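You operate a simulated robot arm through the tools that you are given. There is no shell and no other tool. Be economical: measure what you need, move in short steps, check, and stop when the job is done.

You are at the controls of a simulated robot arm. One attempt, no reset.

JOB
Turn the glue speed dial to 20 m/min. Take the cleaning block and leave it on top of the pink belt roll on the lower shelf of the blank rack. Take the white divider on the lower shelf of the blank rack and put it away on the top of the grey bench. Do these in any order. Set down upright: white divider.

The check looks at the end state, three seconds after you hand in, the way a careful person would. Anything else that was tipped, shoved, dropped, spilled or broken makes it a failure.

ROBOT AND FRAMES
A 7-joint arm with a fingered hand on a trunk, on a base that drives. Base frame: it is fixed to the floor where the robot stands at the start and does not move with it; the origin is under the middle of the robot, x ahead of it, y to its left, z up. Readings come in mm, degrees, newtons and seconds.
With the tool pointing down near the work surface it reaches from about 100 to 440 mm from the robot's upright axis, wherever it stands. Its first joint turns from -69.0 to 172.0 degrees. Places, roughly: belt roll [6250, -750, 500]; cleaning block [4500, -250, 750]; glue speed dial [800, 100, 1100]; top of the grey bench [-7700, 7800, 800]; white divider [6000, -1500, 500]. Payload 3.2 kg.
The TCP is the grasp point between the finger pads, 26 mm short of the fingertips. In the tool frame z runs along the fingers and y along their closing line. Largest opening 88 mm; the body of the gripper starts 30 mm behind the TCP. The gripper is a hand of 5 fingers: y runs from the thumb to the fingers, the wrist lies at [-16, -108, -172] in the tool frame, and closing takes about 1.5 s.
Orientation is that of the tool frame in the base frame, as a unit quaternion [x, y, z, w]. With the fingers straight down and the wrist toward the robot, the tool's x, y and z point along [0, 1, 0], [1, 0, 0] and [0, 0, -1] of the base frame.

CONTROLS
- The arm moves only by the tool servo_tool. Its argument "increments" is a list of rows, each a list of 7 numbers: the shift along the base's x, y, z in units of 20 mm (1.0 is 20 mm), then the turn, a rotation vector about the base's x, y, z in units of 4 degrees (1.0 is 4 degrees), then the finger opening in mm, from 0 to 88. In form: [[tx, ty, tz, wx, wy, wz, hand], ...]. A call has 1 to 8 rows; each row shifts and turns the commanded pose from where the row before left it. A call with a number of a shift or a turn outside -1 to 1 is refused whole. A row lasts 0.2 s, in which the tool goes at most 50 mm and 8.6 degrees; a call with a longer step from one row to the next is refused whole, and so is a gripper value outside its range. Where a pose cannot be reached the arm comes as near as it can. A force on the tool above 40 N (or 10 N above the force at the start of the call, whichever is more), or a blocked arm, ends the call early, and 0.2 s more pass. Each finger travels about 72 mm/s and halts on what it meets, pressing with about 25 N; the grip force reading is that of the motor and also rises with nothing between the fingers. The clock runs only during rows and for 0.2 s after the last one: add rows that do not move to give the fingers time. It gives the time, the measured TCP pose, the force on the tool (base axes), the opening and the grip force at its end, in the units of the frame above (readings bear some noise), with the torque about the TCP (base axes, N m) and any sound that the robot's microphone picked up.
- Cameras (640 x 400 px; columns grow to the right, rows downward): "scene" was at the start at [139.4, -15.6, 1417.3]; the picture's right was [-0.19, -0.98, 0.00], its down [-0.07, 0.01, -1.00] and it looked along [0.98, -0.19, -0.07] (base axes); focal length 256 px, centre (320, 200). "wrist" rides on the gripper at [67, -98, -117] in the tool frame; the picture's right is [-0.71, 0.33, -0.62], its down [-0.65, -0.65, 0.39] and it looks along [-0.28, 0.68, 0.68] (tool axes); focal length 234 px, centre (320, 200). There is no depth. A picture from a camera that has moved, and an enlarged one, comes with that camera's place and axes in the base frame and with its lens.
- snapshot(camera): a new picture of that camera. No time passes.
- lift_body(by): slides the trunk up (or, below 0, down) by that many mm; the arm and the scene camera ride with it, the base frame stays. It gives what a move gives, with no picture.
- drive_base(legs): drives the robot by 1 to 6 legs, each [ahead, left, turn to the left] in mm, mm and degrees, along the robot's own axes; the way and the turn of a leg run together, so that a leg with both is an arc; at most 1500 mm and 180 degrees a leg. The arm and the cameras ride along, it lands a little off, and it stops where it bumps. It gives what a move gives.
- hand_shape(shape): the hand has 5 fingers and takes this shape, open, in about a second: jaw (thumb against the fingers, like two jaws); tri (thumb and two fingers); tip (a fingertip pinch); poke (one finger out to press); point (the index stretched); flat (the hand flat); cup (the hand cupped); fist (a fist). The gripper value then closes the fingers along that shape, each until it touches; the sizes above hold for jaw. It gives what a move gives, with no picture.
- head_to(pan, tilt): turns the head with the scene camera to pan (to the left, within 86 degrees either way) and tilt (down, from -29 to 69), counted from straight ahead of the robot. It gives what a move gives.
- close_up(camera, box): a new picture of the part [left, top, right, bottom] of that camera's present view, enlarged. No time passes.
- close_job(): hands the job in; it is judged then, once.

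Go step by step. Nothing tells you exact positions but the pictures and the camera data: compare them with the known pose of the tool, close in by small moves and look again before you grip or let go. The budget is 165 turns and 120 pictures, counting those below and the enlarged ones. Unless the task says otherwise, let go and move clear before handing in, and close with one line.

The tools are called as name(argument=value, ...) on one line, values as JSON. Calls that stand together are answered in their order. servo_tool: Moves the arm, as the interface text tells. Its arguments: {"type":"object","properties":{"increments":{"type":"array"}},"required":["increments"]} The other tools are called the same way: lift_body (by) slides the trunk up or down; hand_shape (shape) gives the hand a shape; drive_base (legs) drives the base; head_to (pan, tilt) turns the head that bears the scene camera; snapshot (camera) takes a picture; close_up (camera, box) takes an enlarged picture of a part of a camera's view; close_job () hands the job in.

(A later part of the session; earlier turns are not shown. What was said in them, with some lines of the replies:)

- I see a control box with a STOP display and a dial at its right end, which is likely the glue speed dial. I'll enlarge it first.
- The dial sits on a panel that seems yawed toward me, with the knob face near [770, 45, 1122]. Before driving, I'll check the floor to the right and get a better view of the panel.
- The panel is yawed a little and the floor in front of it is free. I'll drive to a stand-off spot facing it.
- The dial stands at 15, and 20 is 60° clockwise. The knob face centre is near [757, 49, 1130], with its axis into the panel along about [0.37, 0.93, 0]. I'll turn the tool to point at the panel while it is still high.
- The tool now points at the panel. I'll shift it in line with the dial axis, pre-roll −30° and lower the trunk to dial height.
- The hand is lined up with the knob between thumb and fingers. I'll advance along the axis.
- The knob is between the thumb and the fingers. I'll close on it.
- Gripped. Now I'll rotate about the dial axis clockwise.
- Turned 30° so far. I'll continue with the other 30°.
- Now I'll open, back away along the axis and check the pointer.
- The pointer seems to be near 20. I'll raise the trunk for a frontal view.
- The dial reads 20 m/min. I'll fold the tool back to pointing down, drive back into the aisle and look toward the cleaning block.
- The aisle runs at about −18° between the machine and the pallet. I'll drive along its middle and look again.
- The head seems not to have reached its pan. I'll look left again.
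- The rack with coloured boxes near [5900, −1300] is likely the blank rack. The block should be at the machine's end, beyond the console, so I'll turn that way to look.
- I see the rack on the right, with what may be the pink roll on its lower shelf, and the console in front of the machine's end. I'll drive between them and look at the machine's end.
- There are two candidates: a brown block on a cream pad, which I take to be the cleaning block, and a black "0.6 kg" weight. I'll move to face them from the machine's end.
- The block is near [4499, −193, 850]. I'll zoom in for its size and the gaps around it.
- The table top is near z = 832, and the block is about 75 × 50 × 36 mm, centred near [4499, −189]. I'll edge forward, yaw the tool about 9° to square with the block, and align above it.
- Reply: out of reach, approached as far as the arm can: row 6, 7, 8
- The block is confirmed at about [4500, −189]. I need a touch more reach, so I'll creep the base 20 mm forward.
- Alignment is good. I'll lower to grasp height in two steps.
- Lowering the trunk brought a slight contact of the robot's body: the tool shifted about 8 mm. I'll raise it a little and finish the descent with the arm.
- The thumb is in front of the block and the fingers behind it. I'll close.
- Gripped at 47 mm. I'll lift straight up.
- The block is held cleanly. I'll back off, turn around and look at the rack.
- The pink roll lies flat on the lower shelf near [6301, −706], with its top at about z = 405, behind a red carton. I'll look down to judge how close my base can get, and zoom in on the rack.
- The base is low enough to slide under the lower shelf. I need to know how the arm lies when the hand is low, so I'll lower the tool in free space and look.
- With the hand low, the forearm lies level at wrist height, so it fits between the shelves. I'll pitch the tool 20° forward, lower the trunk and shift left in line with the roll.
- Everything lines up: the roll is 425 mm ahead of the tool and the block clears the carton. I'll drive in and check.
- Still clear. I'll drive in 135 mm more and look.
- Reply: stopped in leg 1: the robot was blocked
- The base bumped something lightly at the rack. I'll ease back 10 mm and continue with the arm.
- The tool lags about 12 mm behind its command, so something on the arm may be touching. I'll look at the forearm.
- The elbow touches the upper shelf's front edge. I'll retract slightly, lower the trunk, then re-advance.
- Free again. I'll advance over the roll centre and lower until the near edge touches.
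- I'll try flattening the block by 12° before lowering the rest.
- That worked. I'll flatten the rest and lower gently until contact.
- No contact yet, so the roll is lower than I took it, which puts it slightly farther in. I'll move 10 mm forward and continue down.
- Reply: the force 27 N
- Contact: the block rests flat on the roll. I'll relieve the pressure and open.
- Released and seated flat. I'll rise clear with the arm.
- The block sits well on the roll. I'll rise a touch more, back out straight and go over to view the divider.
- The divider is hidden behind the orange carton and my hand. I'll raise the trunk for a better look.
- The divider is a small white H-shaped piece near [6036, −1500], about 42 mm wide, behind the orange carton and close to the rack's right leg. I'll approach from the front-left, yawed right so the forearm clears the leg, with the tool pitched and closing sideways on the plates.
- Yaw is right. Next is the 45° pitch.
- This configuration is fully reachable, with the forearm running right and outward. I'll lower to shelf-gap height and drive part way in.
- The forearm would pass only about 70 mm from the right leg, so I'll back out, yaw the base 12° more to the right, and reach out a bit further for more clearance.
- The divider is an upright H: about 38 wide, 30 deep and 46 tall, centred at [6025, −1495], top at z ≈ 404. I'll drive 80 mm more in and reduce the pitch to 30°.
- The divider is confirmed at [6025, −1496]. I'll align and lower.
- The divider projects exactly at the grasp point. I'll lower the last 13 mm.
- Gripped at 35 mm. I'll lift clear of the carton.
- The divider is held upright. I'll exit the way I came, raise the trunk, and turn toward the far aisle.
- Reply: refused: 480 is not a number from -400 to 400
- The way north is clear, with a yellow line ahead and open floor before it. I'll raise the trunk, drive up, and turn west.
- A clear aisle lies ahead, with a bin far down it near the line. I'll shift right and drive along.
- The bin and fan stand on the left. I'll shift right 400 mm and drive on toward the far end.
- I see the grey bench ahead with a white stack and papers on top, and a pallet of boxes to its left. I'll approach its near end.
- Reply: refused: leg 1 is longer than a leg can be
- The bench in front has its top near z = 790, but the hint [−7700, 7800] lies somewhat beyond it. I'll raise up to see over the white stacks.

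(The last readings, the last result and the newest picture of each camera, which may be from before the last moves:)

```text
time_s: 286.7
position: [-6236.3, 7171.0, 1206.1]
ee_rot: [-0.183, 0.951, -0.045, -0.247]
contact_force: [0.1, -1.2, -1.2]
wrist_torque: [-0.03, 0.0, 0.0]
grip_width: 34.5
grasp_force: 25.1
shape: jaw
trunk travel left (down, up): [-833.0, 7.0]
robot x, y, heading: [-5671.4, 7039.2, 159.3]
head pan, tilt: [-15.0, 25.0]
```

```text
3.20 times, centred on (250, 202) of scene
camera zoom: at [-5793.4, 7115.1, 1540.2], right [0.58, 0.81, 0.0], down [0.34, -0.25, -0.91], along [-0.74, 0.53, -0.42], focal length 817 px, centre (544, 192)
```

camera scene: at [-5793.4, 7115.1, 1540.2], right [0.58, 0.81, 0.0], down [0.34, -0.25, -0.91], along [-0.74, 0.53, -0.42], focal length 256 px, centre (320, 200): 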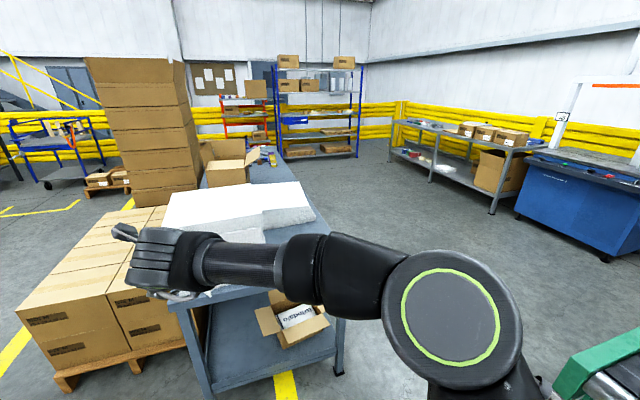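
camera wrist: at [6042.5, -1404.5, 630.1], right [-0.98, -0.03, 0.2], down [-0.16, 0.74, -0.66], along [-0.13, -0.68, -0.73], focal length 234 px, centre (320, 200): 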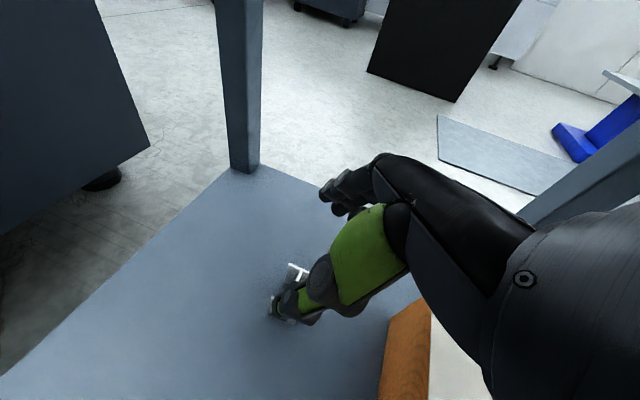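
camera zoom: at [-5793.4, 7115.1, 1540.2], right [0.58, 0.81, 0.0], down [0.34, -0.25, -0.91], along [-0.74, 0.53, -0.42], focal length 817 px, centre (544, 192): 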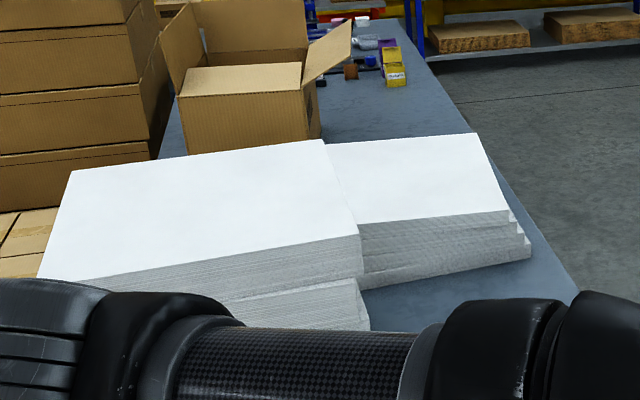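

The near right corner of the bench top is free. I'll set the divider around [−6616, 7631], so I'll drive over and check.

drive_base(legs=[[518, -297, 0]])

lift_body(by=-200)

head_to(pan=0, tilt=40)

snapshot(camera="scene")

snapshot(camera="wrist")

```text
time_s: 290.1
position: [-6621.1, 7632.4, 1205.4]
ee_rot: [-0.182, 0.951, -0.046, -0.247]
contact_force: [0.3, 0.1, -0.2]
wrist_torque: [-0.03, -0.02, 0.0]
grip_width: 34.5
grasp_force: 24.8
shape: jaw
trunk travel left (down, up): [-833.0, 7.0]
robot x, y, heading: [-6058.3, 7509.8, 159.1]
head pan, tilt: [-15.0, 25.0]
```

```text
time_s: 292.3
position: [-6620.5, 7633.9, 1004.7]
ee_rot: [-0.183, 0.951, -0.045, -0.247]
contact_force: [0.1, -0.7, -0.5]
wrist_torque: [-0.04, 0.0, 0.01]
grip_width: 34.6
grasp_force: 24.7
shape: jaw
trunk travel left (down, up): [-633.0, 207.0]
robot x, y, heading: [-6059.6, 7502.6, 159.2]
head pan, tilt: [-15.0, 25.0]
```

```text
time_s: 293.0
position: [-6621.9, 7632.6, 1005.7]
ee_rot: [-0.182, 0.951, -0.046, -0.247]
contact_force: [-0.7, 0.6, 0.1]
wrist_torque: [0.01, 0.01, -0.01]
grip_width: 34.2
grasp_force: 25.4
shape: jaw
trunk travel left (down, up): [-633.0, 207.0]
robot x, y, heading: [-6056.9, 7504.6, 159.1]
head pan, tilt: [0.0, 40.0]
```

```text
20 pictures are left
camera scene: at [-6183.3, 7553.5, 1317.0], right [0.35, 0.94, 0.0], down [0.6, -0.23, -0.77], along [-0.72, 0.27, -0.64], focal length 256 px, centre (320, 200)
```

scene: 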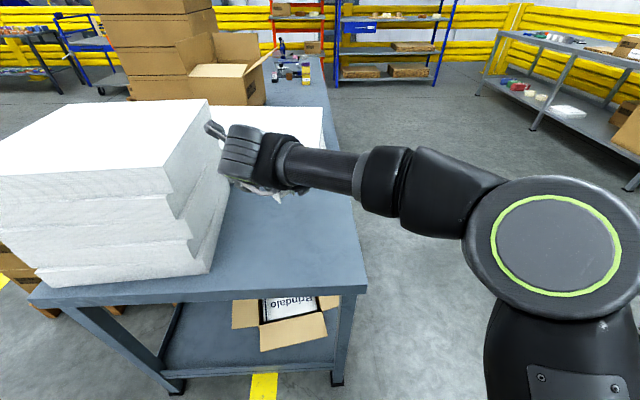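

```text
19 pictures are left
camera wrist: at [-6586.9, 7541.0, 1139.3], right [0.73, 0.65, 0.2], down [0.59, -0.47, -0.66], along [-0.33, 0.6, -0.73], focal length 234 px, centre (320, 200)
```

wrist: 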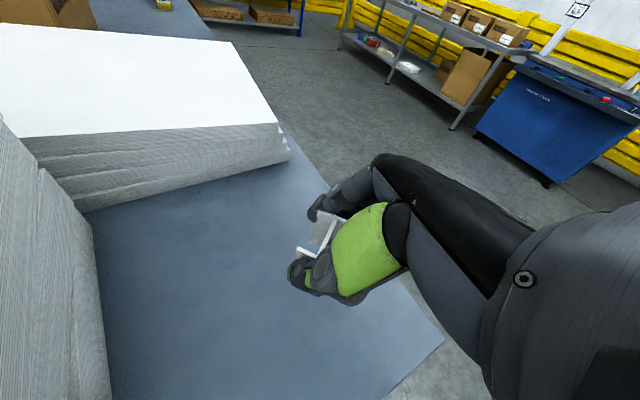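

The corner area is free and the bench top is at z ≈ 790. I'll shift 40 mm away from the stack and lower to just above the surface.

servo_tool(increments=[[0.2, 0.63, 0, 0, 0, 0, 30], [0.2, 0.63, 0, 0, 0, 0, 30], [0.2, 0.63, 0, 0, 0, 0, 30], [0, 0, 0, 0, 0, 0, 30]])

lift_body(by=-145)

snapshot(camera="scene")

snapshot(camera="wrist")

```text
time_s: 294.0
position: [-6609.6, 7670.4, 1005.5]
ee_rot: [-0.182, 0.951, -0.046, -0.247]
contact_force: [-0.2, -0.5, 0.9]
wrist_torque: [0.01, 0.03, 0.0]
grip_width: 34.7
grasp_force: 25.3
shape: jaw
trunk travel left (down, up): [-633.0, 207.0]
robot x, y, heading: [-6058.0, 7504.6, 159.4]
head pan, tilt: [0.0, 40.0]
```

```text
time_s: 295.8
position: [-6609.8, 7669.2, 860.9]
ee_rot: [-0.182, 0.95, -0.045, -0.248]
contact_force: [0.2, -0.3, -0.3]
wrist_torque: [0.03, 0.01, -0.01]
grip_width: 34.4
grasp_force: 24.9
shape: jaw
trunk travel left (down, up): [-488.0, 352.0]
robot x, y, heading: [-6055.2, 7509.4, 159.3]
head pan, tilt: [0.0, 40.0]
```

```text
18 pictures are left
camera scene: at [-6183.2, 7553.3, 1172.0], right [0.35, 0.94, 0.0], down [0.6, -0.23, -0.77], along [-0.72, 0.27, -0.64], focal length 256 px, centre (320, 200)
```

scene: 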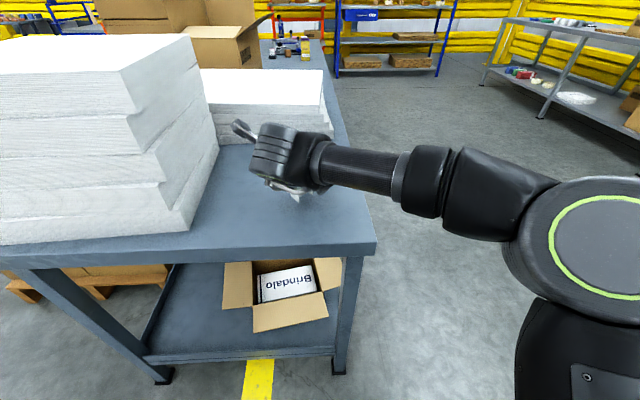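

```text
17 pictures are left
camera wrist: at [-6575.0, 7578.5, 994.7], right [0.73, 0.65, 0.2], down [0.59, -0.47, -0.66], along [-0.33, 0.6, -0.73], focal length 234 px, centre (320, 200)
```

wrist: 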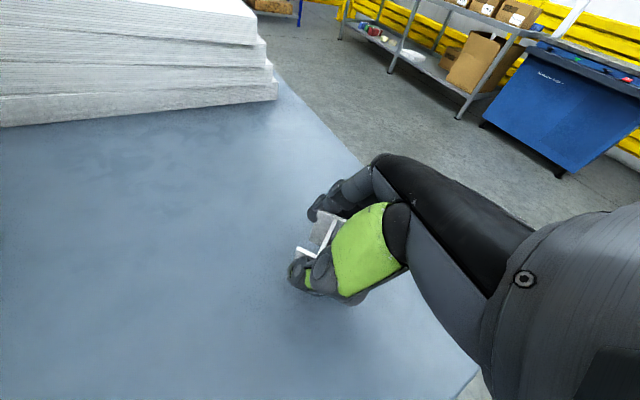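

There is plenty of room. I'll lower in small steps until contact.

servo_tool(increments=[[0, 0, -0.3, 0, 0, 0, 30], [0, 0, -0.3, 0, 0, 0, 30], [0, 0, -0.15, 0, 0, 0, 30], [0, 0, -0.1, 0, 0, 0, 30], [0, 0, -0.1, 0, 0, 0, 30], [0, 0, 0, 0, 0, 0, 30]])

```text
time_s: 297.1
position: [-6609.1, 7671.2, 842.8]
ee_rot: [-0.182, 0.95, -0.045, -0.25]
contact_force: [-1.1, 1.0, 9.7]
wrist_torque: [-0.13, -0.04, -0.01]
grip_width: 34.8
grasp_force: 25.0
shape: jaw
trunk travel left (down, up): [-488.0, 352.0]
robot x, y, heading: [-6058.0, 7503.9, 159.2]
head pan, tilt: [0.0, 40.0]
```

Light contact. I'll check before letting go.

close_up(camera="wrist", box=[250, 170, 410, 320])

close_up(camera="scene", box=[220, 110, 360, 230])

```text
2.67 times, centred on (330, 245) of wrist
camera zoom: at [-6574.1, 7578.9, 977.7], right [0.74, 0.65, 0.2], down [0.59, -0.47, -0.66], along [-0.33, 0.6, -0.72], focal length 624 px, centre (293, 80)
```

zoom: 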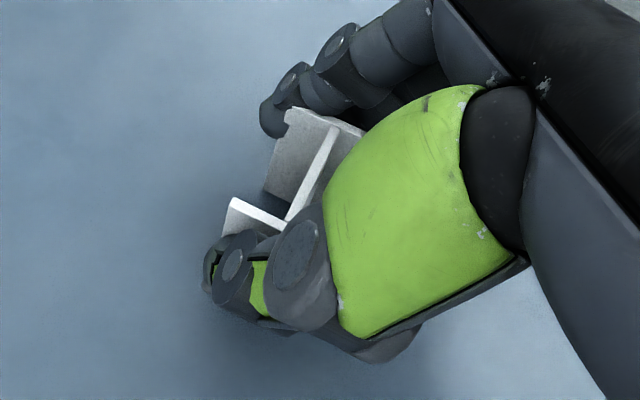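

```text
3.33 times, centred on (290, 170) of scene
camera zoom: at [-6182.0, 7553.3, 1172.2], right [0.35, 0.94, 0.0], down [0.6, -0.23, -0.77], along [-0.72, 0.27, -0.64], focal length 852 px, centre (420, 300)
```

zoom: 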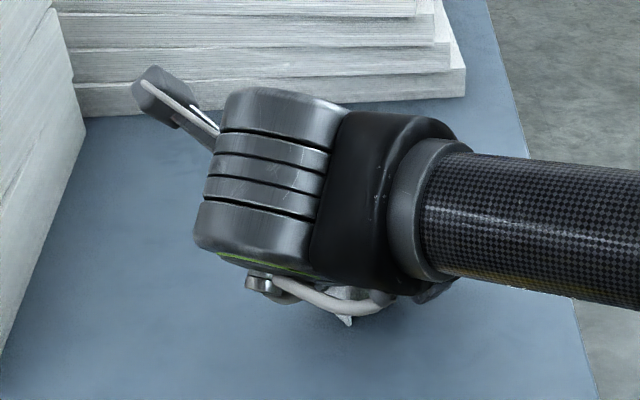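

It looks upright and touching. I'll open gently.

servo_tool(increments=[[0, 0, 0, 0, 0, 0, 36], [0, 0, 0, 0, 0, 0, 40], [0, 0, 0, 0, 0, 0, 46], [0, 0, 0, 0, 0, 0, 54], [0, 0, 0, 0, 0, 0, 64], [0, 0, 0, 0, 0, 0, 76], [0, 0, 0, 0, 0, 0, 80], [0, 0, 0, 0, 0, 0, 80]])

close_up(camera="wrist", box=[250, 170, 410, 320])

```text
time_s: 298.9
position: [-6610.7, 7671.1, 842.3]
ee_rot: [-0.183, 0.95, -0.046, -0.247]
contact_force: [-0.2, 0.7, -0.5]
wrist_torque: [0.02, -0.01, -0.03]
grip_width: 79.7
grasp_force: 0.0
shape: jaw
trunk travel left (down, up): [-488.0, 352.0]
robot x, y, heading: [-6056.8, 7504.0, 159.4]
head pan, tilt: [0.0, 40.0]
```

```text
2.67 times, centred on (330, 245) of wrist
camera zoom: at [-6575.2, 7578.7, 975.9], right [0.73, 0.65, 0.2], down [0.59, -0.47, -0.66], along [-0.33, 0.6, -0.73], focal length 624 px, centre (293, 80)
```

zoom: 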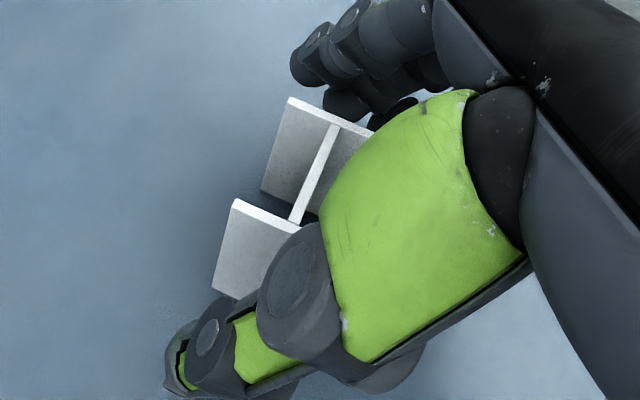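

It stands upright, free between the fingers. I'll rise straight up, back away, and check.

lift_body(by=150)

drive_base(legs=[[-300, 0, 0]])

close_up(camera="scene", box=[200, 60, 440, 210])

snapshot(camera="wrist")

```text
time_s: 300.7
position: [-6610.4, 7671.7, 991.4]
ee_rot: [-0.182, 0.95, -0.045, -0.247]
contact_force: [-0.1, 0.6, -0.1]
wrist_torque: [-0.03, 0.0, -0.02]
grip_width: 79.7
grasp_force: 0.0
shape: jaw
trunk travel left (down, up): [-638.0, 202.0]
robot x, y, heading: [-6054.9, 7503.1, 159.2]
head pan, tilt: [0.0, 40.0]
```

```text
time_s: 302.8
position: [-6327.6, 7563.7, 992.1]
ee_rot: [-0.183, 0.951, -0.046, -0.247]
contact_force: [0.7, -0.3, -0.3]
wrist_torque: [0.0, 0.02, -0.02]
grip_width: 79.8
grasp_force: 0.3
shape: jaw
trunk travel left (down, up): [-638.0, 202.0]
robot x, y, heading: [-5774.2, 7396.3, 159.4]
head pan, tilt: [0.0, 40.0]
```

```text
2.67 times, centred on (320, 135) of scene
camera zoom: at [-5901.2, 7446.6, 1322.0], right [0.35, 0.94, 0.0], down [0.6, -0.23, -0.77], along [-0.72, 0.27, -0.64], focal length 681 px, centre (320, 373)
```

zoom: 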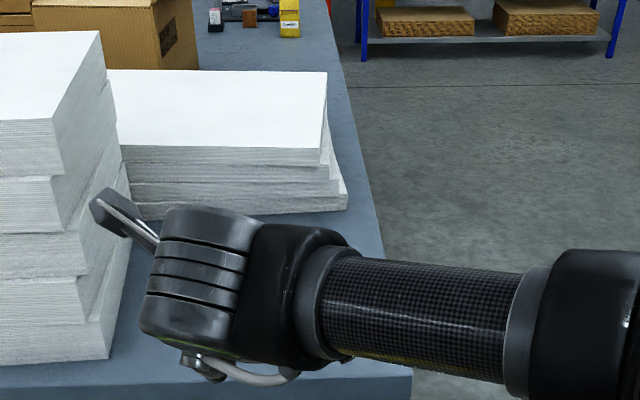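

```text
12 pictures are left
camera wrist: at [-6293.3, 7471.0, 1126.1], right [0.73, 0.65, 0.2], down [0.59, -0.46, -0.66], along [-0.33, 0.6, -0.73], focal length 234 px, centre (320, 200)
```

wrist: 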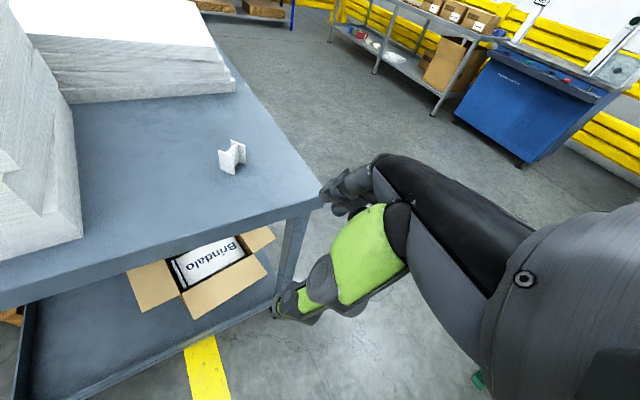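

The divider stands upright on the bench and the hand is clear. The dial reads 20 and the block is on the pink roll, so I'm handing in.

close_job()

```text
The job is handed in.
```

All three parts are done: the glue speed dial points at 20 m/min, the cleaning block is on top of the pink belt roll, and the white divider stands upright on the grey bench. While setting the block down, the robot's body lightly touched the rack twice; I saw nothing move.
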